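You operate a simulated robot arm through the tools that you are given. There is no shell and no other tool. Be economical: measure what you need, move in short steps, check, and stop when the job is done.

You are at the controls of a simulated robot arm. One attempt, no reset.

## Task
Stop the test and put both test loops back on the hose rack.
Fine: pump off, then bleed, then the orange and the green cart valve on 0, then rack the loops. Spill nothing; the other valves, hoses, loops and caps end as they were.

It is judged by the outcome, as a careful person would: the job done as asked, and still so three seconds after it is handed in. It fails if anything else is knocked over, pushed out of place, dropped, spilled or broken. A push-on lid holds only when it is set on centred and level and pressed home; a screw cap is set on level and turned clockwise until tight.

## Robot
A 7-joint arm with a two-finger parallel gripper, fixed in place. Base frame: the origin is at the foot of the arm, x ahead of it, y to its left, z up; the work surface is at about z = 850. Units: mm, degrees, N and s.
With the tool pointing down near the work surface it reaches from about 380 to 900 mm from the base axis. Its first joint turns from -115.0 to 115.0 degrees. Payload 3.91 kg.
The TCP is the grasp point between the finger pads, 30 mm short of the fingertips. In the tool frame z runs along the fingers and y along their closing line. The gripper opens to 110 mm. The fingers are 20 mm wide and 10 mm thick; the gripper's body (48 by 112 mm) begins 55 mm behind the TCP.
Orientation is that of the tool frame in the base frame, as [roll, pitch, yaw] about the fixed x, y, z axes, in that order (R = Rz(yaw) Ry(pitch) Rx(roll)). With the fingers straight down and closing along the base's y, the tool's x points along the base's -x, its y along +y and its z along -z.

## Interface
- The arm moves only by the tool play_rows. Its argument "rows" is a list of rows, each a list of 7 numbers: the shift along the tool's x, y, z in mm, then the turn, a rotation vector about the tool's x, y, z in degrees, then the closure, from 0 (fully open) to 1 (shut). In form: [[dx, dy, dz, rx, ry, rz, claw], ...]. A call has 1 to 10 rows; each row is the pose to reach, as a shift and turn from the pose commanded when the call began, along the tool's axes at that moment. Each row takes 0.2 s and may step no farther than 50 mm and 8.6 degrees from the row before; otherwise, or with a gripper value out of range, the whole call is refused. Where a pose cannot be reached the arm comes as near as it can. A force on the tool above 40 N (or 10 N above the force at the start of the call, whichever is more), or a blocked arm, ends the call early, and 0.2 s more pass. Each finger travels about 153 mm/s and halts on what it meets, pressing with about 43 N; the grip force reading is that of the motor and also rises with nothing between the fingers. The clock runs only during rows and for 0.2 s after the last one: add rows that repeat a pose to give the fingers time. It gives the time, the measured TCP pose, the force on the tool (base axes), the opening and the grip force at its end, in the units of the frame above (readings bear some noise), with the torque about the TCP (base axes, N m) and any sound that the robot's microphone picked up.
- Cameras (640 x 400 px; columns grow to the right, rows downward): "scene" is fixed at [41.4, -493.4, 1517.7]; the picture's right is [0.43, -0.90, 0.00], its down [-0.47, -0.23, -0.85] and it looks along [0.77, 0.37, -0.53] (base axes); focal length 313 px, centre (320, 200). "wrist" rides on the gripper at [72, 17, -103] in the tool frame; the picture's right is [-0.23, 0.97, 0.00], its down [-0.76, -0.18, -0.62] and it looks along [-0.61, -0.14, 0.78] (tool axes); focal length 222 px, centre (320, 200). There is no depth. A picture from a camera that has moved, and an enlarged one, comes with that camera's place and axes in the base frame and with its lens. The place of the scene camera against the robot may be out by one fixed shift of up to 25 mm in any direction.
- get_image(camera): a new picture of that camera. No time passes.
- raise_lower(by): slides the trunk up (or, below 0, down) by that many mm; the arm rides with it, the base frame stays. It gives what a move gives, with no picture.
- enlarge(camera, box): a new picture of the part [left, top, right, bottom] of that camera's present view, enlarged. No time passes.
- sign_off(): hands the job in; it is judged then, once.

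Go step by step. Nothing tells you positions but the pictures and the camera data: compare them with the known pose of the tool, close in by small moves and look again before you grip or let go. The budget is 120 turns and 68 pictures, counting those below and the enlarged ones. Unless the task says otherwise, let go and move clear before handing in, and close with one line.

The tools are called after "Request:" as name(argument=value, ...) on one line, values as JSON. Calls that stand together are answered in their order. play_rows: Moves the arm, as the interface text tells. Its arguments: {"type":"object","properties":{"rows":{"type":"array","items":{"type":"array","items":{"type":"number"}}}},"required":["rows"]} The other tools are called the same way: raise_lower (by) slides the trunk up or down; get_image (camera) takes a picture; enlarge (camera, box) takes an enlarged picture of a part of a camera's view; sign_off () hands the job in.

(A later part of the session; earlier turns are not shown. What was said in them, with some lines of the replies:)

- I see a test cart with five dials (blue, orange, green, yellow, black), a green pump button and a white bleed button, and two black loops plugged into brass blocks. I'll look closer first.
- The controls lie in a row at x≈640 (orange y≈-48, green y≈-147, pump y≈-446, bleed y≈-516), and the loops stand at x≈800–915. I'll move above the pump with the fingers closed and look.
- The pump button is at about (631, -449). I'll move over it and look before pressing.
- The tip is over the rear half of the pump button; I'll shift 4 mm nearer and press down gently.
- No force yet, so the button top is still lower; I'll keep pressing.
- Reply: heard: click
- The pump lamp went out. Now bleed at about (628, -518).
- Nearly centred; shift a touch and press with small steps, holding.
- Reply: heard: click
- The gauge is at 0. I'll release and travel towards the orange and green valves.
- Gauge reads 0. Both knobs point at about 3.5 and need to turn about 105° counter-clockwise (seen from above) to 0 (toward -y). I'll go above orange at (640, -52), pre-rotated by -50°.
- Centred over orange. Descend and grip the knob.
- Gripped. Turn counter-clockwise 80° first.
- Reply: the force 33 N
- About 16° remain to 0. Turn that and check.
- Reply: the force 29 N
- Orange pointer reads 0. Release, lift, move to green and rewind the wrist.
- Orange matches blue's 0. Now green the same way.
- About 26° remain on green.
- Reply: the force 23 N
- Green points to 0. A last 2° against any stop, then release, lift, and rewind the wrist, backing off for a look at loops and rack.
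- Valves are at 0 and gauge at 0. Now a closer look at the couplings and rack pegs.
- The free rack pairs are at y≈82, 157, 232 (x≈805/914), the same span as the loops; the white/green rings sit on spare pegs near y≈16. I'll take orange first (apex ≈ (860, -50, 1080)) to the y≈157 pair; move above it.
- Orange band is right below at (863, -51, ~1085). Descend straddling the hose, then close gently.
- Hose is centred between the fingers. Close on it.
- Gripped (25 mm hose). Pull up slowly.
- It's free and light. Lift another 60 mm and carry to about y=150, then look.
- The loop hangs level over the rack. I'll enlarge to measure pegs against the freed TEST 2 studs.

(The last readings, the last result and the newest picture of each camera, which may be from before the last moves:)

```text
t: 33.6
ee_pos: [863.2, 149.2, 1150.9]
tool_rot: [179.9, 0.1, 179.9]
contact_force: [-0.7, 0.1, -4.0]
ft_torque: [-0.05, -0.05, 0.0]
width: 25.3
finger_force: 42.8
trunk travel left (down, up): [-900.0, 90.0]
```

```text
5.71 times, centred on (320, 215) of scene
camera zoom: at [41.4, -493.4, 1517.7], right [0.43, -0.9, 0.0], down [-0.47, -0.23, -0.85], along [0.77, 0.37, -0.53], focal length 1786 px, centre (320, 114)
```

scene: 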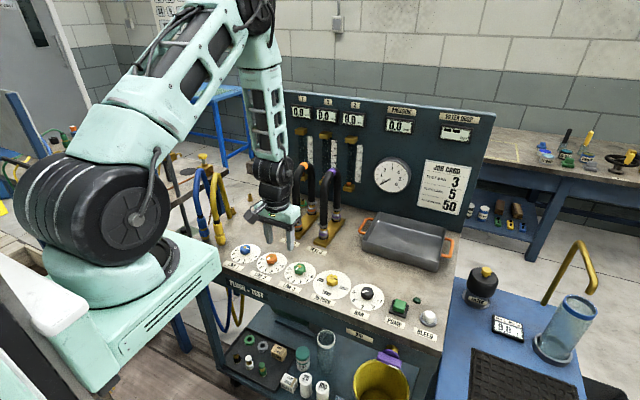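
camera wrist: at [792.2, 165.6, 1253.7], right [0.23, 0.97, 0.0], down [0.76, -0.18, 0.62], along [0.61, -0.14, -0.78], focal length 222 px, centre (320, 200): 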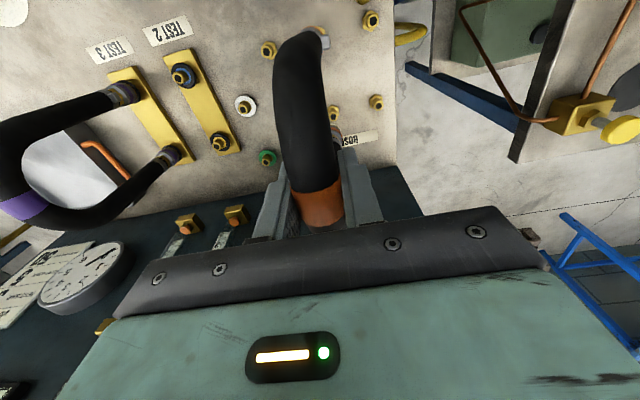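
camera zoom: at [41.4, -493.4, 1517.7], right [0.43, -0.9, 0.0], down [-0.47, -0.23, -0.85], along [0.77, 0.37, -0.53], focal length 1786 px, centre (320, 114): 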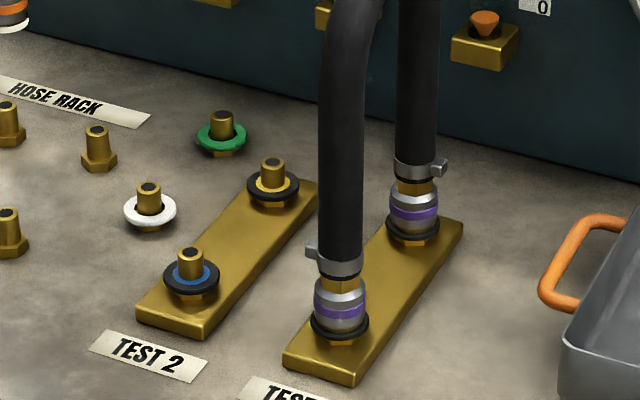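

Measured: TEST 2 studs at x 808/918, y -51 and the B pegs at the same x, y≈160.5, tops ≈ 9 mm lower. Shift +11 mm in y and lower to just above the pegs.

Request:
play_rows(rows=[[0, 11, 0, 0, 0, 0, 0.95], [0, 11, 25, 0, 0, 0, 0.95], [0, 11, 50, 0, 0, 0, 0.95], [0, 11, 50, 0, 0, 0, 0.95]])

Request:
enlarge(camera="scene", box=[220, 160, 320, 240])

Request:
enlarge(camera="wrist", box=[200, 0, 460, 180])

```text
t: 34.6
ee_pos: [863.5, 160.7, 1100.0]
tool_rot: [180.0, 0.1, 179.9]
contact_force: [-0.4, 0.1, -2.9]
ft_torque: [-0.05, 0.0, 0.02]
width: 25.3
finger_force: 42.7
trunk travel left (down, up): [-900.0, 90.0]
```

```text
5.00 times, centred on (270, 200) of scene
camera zoom: at [41.4, -493.4, 1517.7], right [0.43, -0.9, 0.0], down [-0.47, -0.23, -0.85], along [0.77, 0.37, -0.53], focal length 1563 px, centre (570, 200)
```

zoom: 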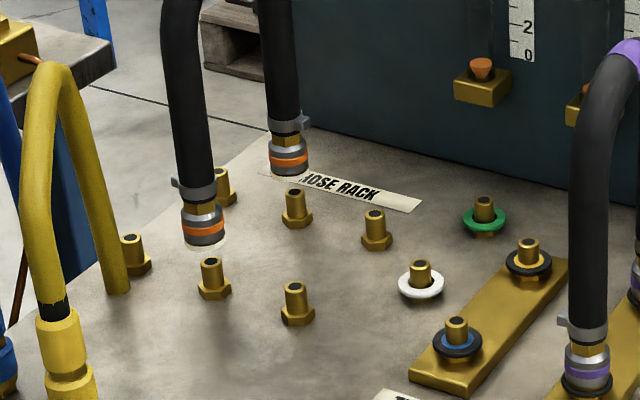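

```text
2.22 times, centred on (330, 90) of wrist
camera zoom: at [792.3, 176.3, 1203.3], right [0.23, 0.97, 0.0], down [0.76, -0.18, 0.62], along [0.61, -0.14, -0.78], focal length 494 px, centre (298, 444)
```

zoom: 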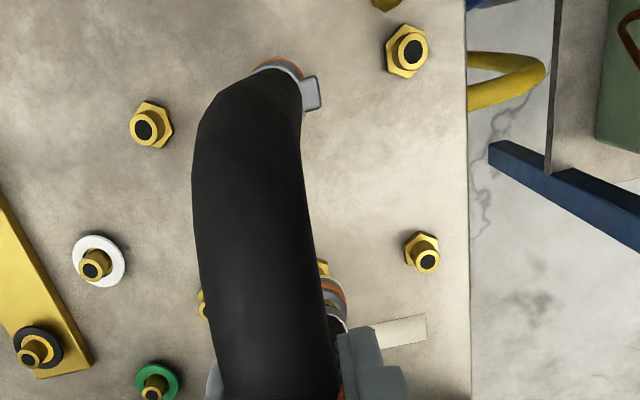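

Request:
enlarge(camera="scene", box=[245, 180, 295, 225])

```text
8.89 times, centred on (270, 202) of scene
camera zoom: at [41.4, -493.4, 1517.7], right [0.43, -0.9, 0.0], down [-0.47, -0.23, -0.85], along [0.77, 0.37, -0.53], focal length 2779 px, centre (764, 178)
```

zoom: 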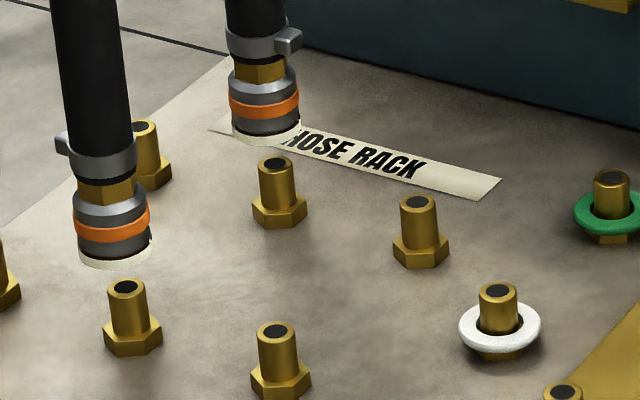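

The couplers appear about 3 mm too far in +y against the pegs. Shift -3 mm and lower 14 mm to compare at close quarters.

Request:
play_rows(rows=[[0, -3, 0, 0, 0, 0, 0.95], [0, -3, 7, 0, 0, 0, 0.95], [0, -3, 14, 0, 0, 0, 0.95], [0, -3, 14, 0, 0, 0, 0.95]])

Request:
enlarge(camera="scene", box=[245, 180, 295, 225])

```text
t: 35.6
ee_pos: [863.3, 157.9, 1086.8]
tool_rot: [-180.0, -0.1, 180.0]
contact_force: [0.3, 0.7, -2.2]
ft_torque: [0.02, 0.0, 0.0]
width: 25.0
finger_force: 43.2
trunk travel left (down, up): [-900.0, 90.0]
```

```text
8.89 times, centred on (270, 202) of scene
camera zoom: at [41.4, -493.4, 1517.7], right [0.43, -0.9, 0.0], down [-0.47, -0.23, -0.85], along [0.77, 0.37, -0.53], focal length 2779 px, centre (764, 178)
```

zoom: 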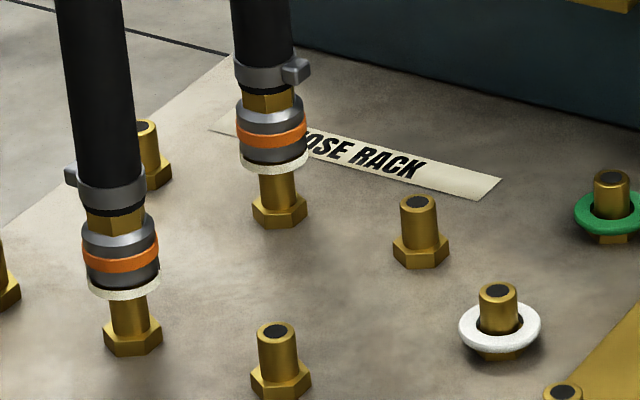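

Nearly there: about 1.5 mm left. Correct and lower slowly, watching force.

Request:
play_rows(rows=[[0, -1.5, 0, 0, 0, 0, 0.95], [0, -1.5, 2, 0, 0, 0, 0.95], [0, -1.5, 4, 0, 0, 0, 0.95], [0, -1.5, 6, 0, 0, 0, 0.95], [0, -1.5, 8, 0, 0, 0, 0.95]])

Request:
enlarge(camera="scene", box=[245, 180, 295, 225])

```text
t: 36.8
ee_pos: [860.7, 156.2, 1078.7]
tool_rot: [-180.0, 0.0, 179.8]
contact_force: [-0.1, -0.4, -2.5]
ft_torque: [0.02, 0.01, -0.01]
width: 25.0
finger_force: 42.8
trunk travel left (down, up): [-900.0, 90.0]
```

```text
8.89 times, centred on (270, 202) of scene
camera zoom: at [41.4, -493.4, 1517.7], right [0.43, -0.9, 0.0], down [-0.47, -0.23, -0.85], along [0.77, 0.37, -0.53], focal length 2779 px, centre (764, 178)
```

zoom: 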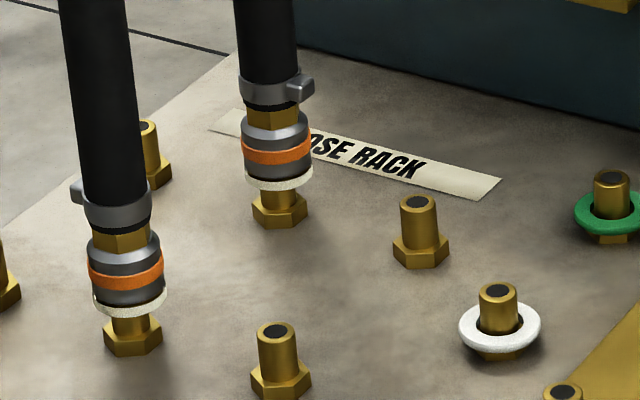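

It has slipped onto the pegs. Keep lowering until it seats.

Request:
play_rows(rows=[[0, 0, 3, 0, 0, 0, 0.95], [0, 0, 6, 0, 0, 0, 0.95], [0, 0, 8, 0, 0, 0, 0.95], [0, 0, 10, 0, 0, 0, 0.95], [0, 0, 12, 0, 0, 0, 0.95], [0, 0, 14, 0, 0, 0, 0.95]])

Request:
enlarge(camera="scene", box=[245, 180, 295, 225])

```text
t: 38.2
ee_pos: [863.0, 160.6, 1064.0]
tool_rot: [179.7, -0.1, -179.9]
contact_force: [2.5, 17.2, -6.7]
ft_torque: [0.07, -0.15, -0.2]
width: 25.0
finger_force: 43.3
trunk travel left (down, up): [-900.0, 90.0]
```

```text
8.89 times, centred on (270, 202) of scene
camera zoom: at [41.4, -493.4, 1517.7], right [0.43, -0.9, 0.0], down [-0.47, -0.23, -0.85], along [0.77, 0.37, -0.53], focal length 2779 px, centre (764, 178)
```

zoom: 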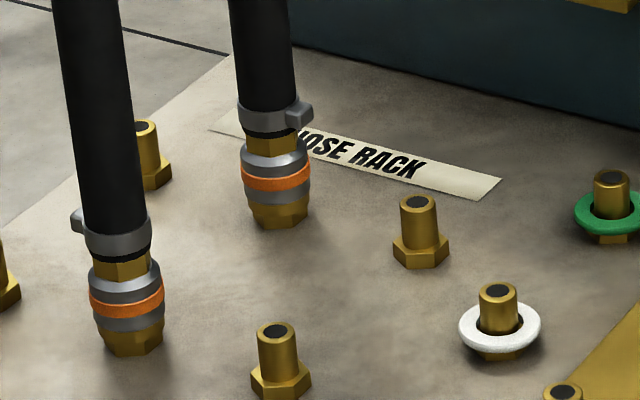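

The pegs pulled it to y≈160.5 and it is down on the hexes. Relax the side load and press lightly to confirm seating.

Request:
play_rows(rows=[[0, 4, 0, 0, 0, 0, 0.95], [0, 4, 2, 0, 0, 0, 0.95], [0, 4, 4, 0, 0, 0, 0.95]])

```text
t: 39.0
ee_pos: [862.7, 159.8, 1065.8]
tool_rot: [-180.0, 0.0, 180.0]
contact_force: [-9.4, 7.1, 18.0]
ft_torque: [-0.21, 1.16, 0.08]
width: 25.0
finger_force: 42.8
trunk travel left (down, up): [-900.0, 90.0]
```

Seated (stops at 1065 with 18 N). Release and rise, then move over to the purple loop at y≈-150.

Request:
play_rows(rows=[[0, 4, 1, 0, 0, 0, 0.95], [0, 4, 1, 0, 0, 0, 0.7], [0, 4, 1, 0, 0, 0, 0.5], [0, 4, 1, 0, 0, 0, 0.5], [0, 4, -30, 0, 0, 0, 0.5], [0, 4, -70, 0, 0, 0, 0.5], [0, 4, -110, 0, 0, 0, 0.5], [0, -30, -140, 0, 0, 0, 0.5], [0, -80, -140, 0, 0, 0, 0.5], [0, -129, -140, 0, 0, 0, 0.5]])

Request:
play_rows(rows=[[0, -45, 0, 0, 0, 0, 0.5], [0, -90, 0, 0, 0, 0, 0.5], [0, -135, 0, 0, 0, 0, 0.5], [0, -184, 0, 0, 0, 0, 0.5], [0, -184, 0, 0, 0, 0, 0.5]])

Request:
get_image(camera="wrist")

Request:
enlarge(camera="scene", box=[220, 100, 380, 240])

```text
t: 41.2
ee_pos: [862.3, 32.4, 1199.4]
tool_rot: [180.0, 0.0, 180.0]
contact_force: [0.3, 0.8, 0.2]
ft_torque: [-0.08, 0.04, -0.01]
width: 55.0
finger_force: 0.1
trunk travel left (down, up): [-900.0, 90.0]
```

```text
t: 42.4
ee_pos: [862.4, -153.1, 1201.1]
tool_rot: [-179.9, 0.0, 179.9]
contact_force: [-0.5, 0.3, -0.6]
ft_torque: [0.03, 0.02, 0.02]
width: 54.9
finger_force: 0.0
trunk travel left (down, up): [-900.0, 90.0]
```

```text
18 pictures are left
camera wrist: at [791.0, -137.7, 1303.9], right [0.23, 0.97, 0.0], down [0.76, -0.18, 0.62], along [0.61, -0.14, -0.78], focal length 222 px, centre (320, 200)
```

wrist: 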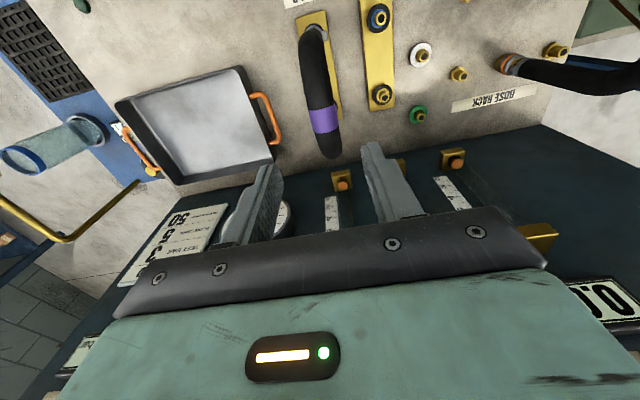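

```text
2.86 times, centred on (300, 170) of scene
camera zoom: at [41.4, -493.4, 1517.7], right [0.43, -0.9, 0.0], down [-0.47, -0.23, -0.85], along [0.77, 0.37, -0.53], focal length 893 px, centre (377, 286)
```

zoom: 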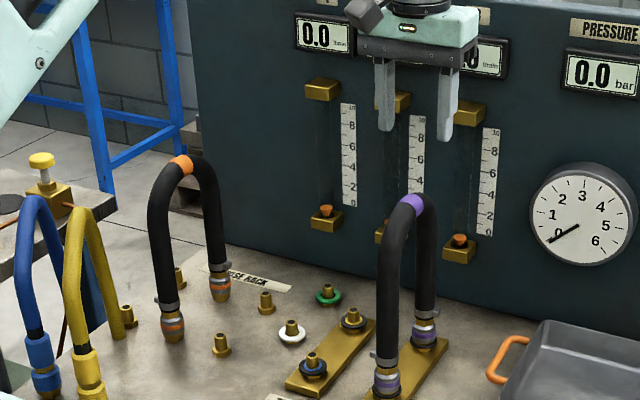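

Orange is racked upright. Purple band sits at y≈-149.5; align and descend.

Request:
play_rows(rows=[[0, 3.5, 40, 0, 0, 0, 0.5], [0, 3.5, 80, 0, 0, 0, 0.5], [0, 3.5, 105, 0, 0, 0, 0.5], [0, 3.5, 125, 0, 0, 0, 0.5], [0, 3.5, 125, 0, 0, 0, 0.5]])

Request:
get_image(camera="wrist")

```text
t: 43.6
ee_pos: [862.6, -151.0, 1075.9]
tool_rot: [179.9, 0.1, 180.0]
contact_force: [-0.3, 0.1, -0.9]
ft_torque: [-0.02, -0.01, -0.01]
width: 54.9
finger_force: 0.0
trunk travel left (down, up): [-900.0, 90.0]
```

```text
16 pictures are left
camera wrist: at [791.6, -134.8, 1178.4], right [0.23, 0.97, 0.0], down [0.76, -0.18, 0.62], along [0.61, -0.14, -0.78], focal length 222 px, centre (320, 200)
```

wrist: 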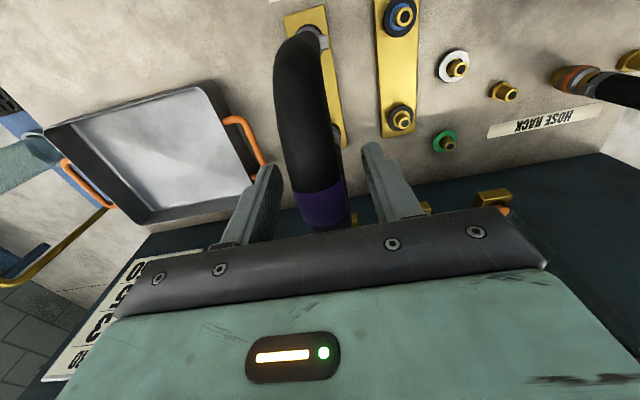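

Centred like before. Close and pull up slowly.

Request:
play_rows(rows=[[0, 0, 0, 0, 0, 0, 0.65], [0, 0, 0, 0, 0, 0, 0.8], [0, 0, 0, 0, 0, 0, 0.95], [0, 0, 0, 0, 0, 0, 0.95]])

Request:
play_rows(rows=[[0, 0, -3, 0, 0, 0, 0.95], [0, 0, -6, 0, 0, 0, 0.95], [0, 0, -10, 0, 0, 0, 0.95], [0, 0, -15, 0, 0, 0, 0.95]])

Request:
enlarge(camera="scene", box=[260, 120, 370, 250])

```text
t: 44.6
ee_pos: [862.8, -150.0, 1074.6]
tool_rot: [180.0, -0.1, -180.0]
contact_force: [0.1, 4.5, 0.3]
ft_torque: [0.0, -0.07, 0.06]
width: 24.9
finger_force: 42.6
trunk travel left (down, up): [-900.0, 90.0]
```

```text
t: 45.6
ee_pos: [862.4, -150.4, 1091.5]
tool_rot: [179.9, 0.0, 180.0]
contact_force: [-0.6, 0.4, -3.2]
ft_torque: [0.0, -0.05, 0.0]
width: 25.2
finger_force: 43.6
trunk travel left (down, up): [-900.0, 90.0]
```

```text
3.08 times, centred on (315, 185) of scene
camera zoom: at [41.4, -493.4, 1517.7], right [0.43, -0.9, 0.0], down [-0.47, -0.23, -0.85], along [0.77, 0.37, -0.53], focal length 962 px, centre (335, 246)
```

zoom: 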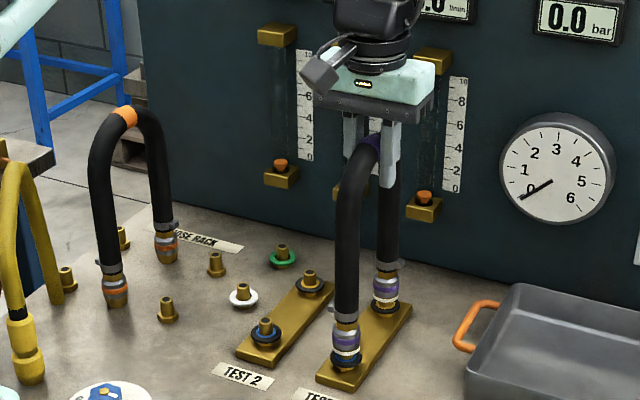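

Free. Lift and carry to the y≈86.5 pair.

Request:
play_rows(rows=[[0, 0, -30, 0, 0, 0, 0.95], [0, 0, -60, 0, 0, 0, 0.95], [0, 30, -60, 0, 0, 0, 0.95], [0, 60, -60, 0, 0, 0, 0.95], [0, 95, -60, 0, 0, 0, 0.95], [0, 130, -60, 0, 0, 0, 0.95], [0, 165, -60, 0, 0, 0, 0.95], [0, 200, -60, 0, 0, 0, 0.95], [0, 237, -60, 0, 0, 0, 0.95], [0, 237, -60, 0, 0, 0, 0.95]])

Request:
play_rows(rows=[[0, 0, 25, 0, 0, 0, 0.95], [0, 0, 50, 0, 0, 0, 0.95], [0, 0, 62, 0, 0, 0, 0.95], [0, 0, 62, 0, 0, 0, 0.95]])

Request:
enlarge(camera="scene", box=[255, 180, 315, 230])

```text
t: 47.8
ee_pos: [862.0, 87.4, 1150.9]
tool_rot: [-179.9, -0.1, 179.9]
contact_force: [-0.2, -0.6, -3.6]
ft_torque: [-0.02, -0.02, 0.0]
width: 25.1
finger_force: 43.3
trunk travel left (down, up): [-900.0, 90.0]
```

```text
t: 48.8
ee_pos: [863.0, 86.7, 1088.1]
tool_rot: [-179.9, 0.0, 179.9]
contact_force: [1.3, -0.4, -2.8]
ft_torque: [0.0, -0.01, 0.0]
width: 25.3
finger_force: 42.8
trunk travel left (down, up): [-900.0, 90.0]
```

```text
8.00 times, centred on (285, 205) of scene
camera zoom: at [41.4, -493.4, 1517.7], right [0.43, -0.9, 0.0], down [-0.47, -0.23, -0.85], along [0.77, 0.37, -0.53], focal length 2501 px, centre (600, 160)
```

zoom: 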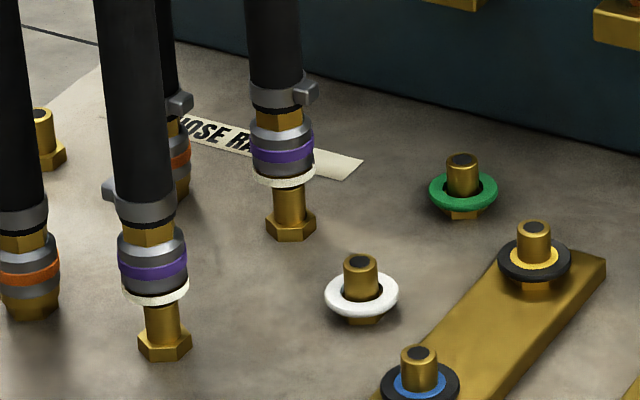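

Alignment matches what the seated orange looked like. Lower gently.

Request:
play_rows(rows=[[0, 0, 3, 0, 0, 0, 0.95], [0, 0, 6, 0, 0, 0, 0.95], [0, 0, 9, 0, 0, 0, 0.95], [0, 0, 12, 0, 0, 0, 0.95], [0, 0, 15, 0, 0, 0, 0.95], [0, 0, 18, 0, 0, 0, 0.95], [0, 0, 21, 0, 0, 0, 0.95], [0, 0, 24, 0, 0, 0, 0.95]])

Request:
enlarge(camera="scene", box=[255, 180, 315, 230])

```text
t: 50.6
ee_pos: [862.8, 86.3, 1064.3]
tool_rot: [-179.8, -0.2, 179.9]
contact_force: [-0.4, -4.0, -5.2]
ft_torque: [-0.22, -0.09, 0.25]
width: 25.0
finger_force: 43.2
trunk travel left (down, up): [-900.0, 90.0]
```

```text
8.00 times, centred on (285, 205) of scene
camera zoom: at [41.4, -493.4, 1517.7], right [0.43, -0.9, 0.0], down [-0.47, -0.23, -0.85], along [0.77, 0.37, -0.53], focal length 2501 px, centre (600, 160)
```

zoom: 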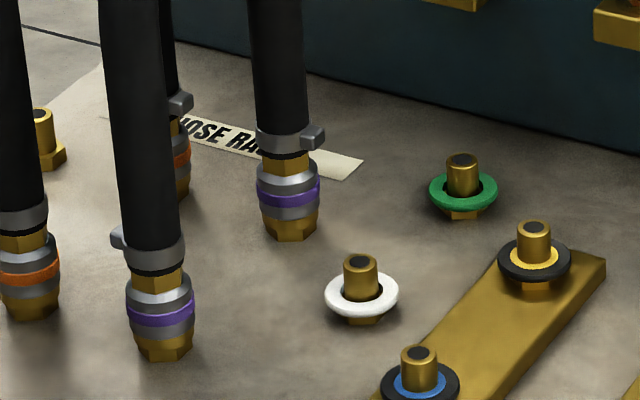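

Seated on both pegs; a light press to confirm, then release and rise.

Request:
play_rows(rows=[[0, 0, 2, 0, 0, 0, 0.95], [0, 0, 4, 0, 0, 0, 0.95]])

Request:
play_rows(rows=[[0, 0, -3, 0, 0, 0, 0.95], [0, 0, -3, 0, 0, 0, 0.7], [0, 0, -3, 0, 0, 0, 0.5], [0, 0, -3, 0, 0, 0, 0.5], [0, 0, -35, 0, 0, 0, 0.5], [0, 0, -80, 0, 0, 0, 0.5], [0, 0, -125, 0, 0, 0, 0.5], [0, 0, -160, 0, 0, 0, 0.5], [40, -20, -170, 0, 0, 0, 0.5], [85, -40, -170, 0, 0, 0, 0.5]])

Request:
play_rows(rows=[[40, -30, -10, 0, 0, 0, 0.5], [80, -60, -20, 0, 0, 0, 0.5], [120, -90, -30, 0, 0, 0, 0.5], [160, -120, -40, 0, 0, 0, 0.5], [160, -120, -40, 0, 0, 0, 0.5]])

Request:
get_image(camera="scene")

Request:
enlarge(camera="scene", box=[220, 130, 360, 240])

Request:
enlarge(camera="scene", box=[220, 220, 460, 360])

```text
t: 51.2
ee_pos: [863.7, 85.0, 1063.5]
tool_rot: [-180.0, 0.1, 179.9]
contact_force: [-7.0, -12.0, 18.3]
ft_torque: [-0.04, 1.18, 0.09]
width: 25.1
finger_force: 42.8
trunk travel left (down, up): [-900.0, 90.0]
```

```text
t: 53.4
ee_pos: [777.8, 48.0, 1230.9]
tool_rot: [-179.9, 0.0, -180.0]
contact_force: [0.3, 0.5, -1.0]
ft_torque: [-0.03, 0.05, 0.0]
width: 54.7
finger_force: 0.0
trunk travel left (down, up): [-900.0, 90.0]
```

```text
refused: row 1 steps farther than a row can; nothing moved
```

```text
12 pictures are left
```

scene: 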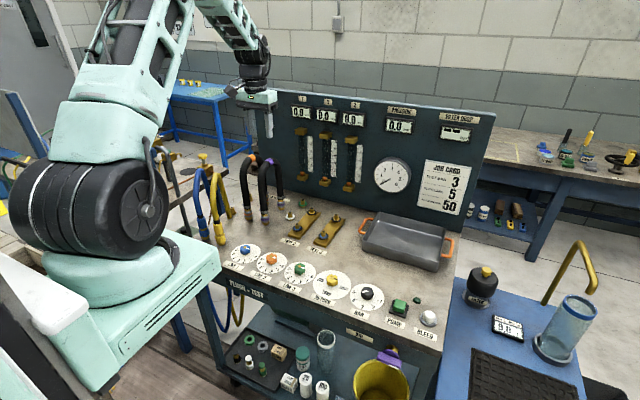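

```text
3.64 times, centred on (290, 185) of scene
camera zoom: at [41.4, -493.4, 1517.7], right [0.43, -0.9, 0.0], down [-0.47, -0.23, -0.85], along [0.77, 0.37, -0.53], focal length 1137 px, centre (429, 254)
```

zoom: 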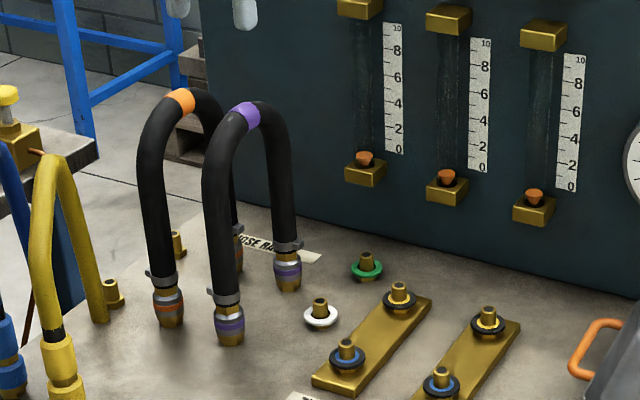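

```text
2.67 times, centred on (340, 290) of scene
camera zoom: at [41.4, -493.4, 1517.7], right [0.43, -0.9, 0.0], down [-0.47, -0.23, -0.85], along [0.77, 0.37, -0.53], focal length 834 px, centre (267, -40)
```

zoom: 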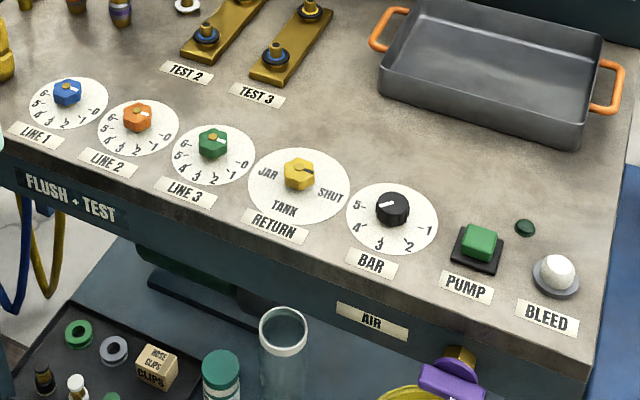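

Pump lamp is out, the gauge reads 0.0, orange and green are on 0, both loops stand fully seated on the rack, and the arm is clear. Handing in.

Request:
sign_off()

```text
The job is handed in.
```

The test is stopped: pump off, pressure bled to 0.0 bar, orange and green valves on 0, and both loops seated on the hose rack; I saw nothing spilled and nothing else out of place.
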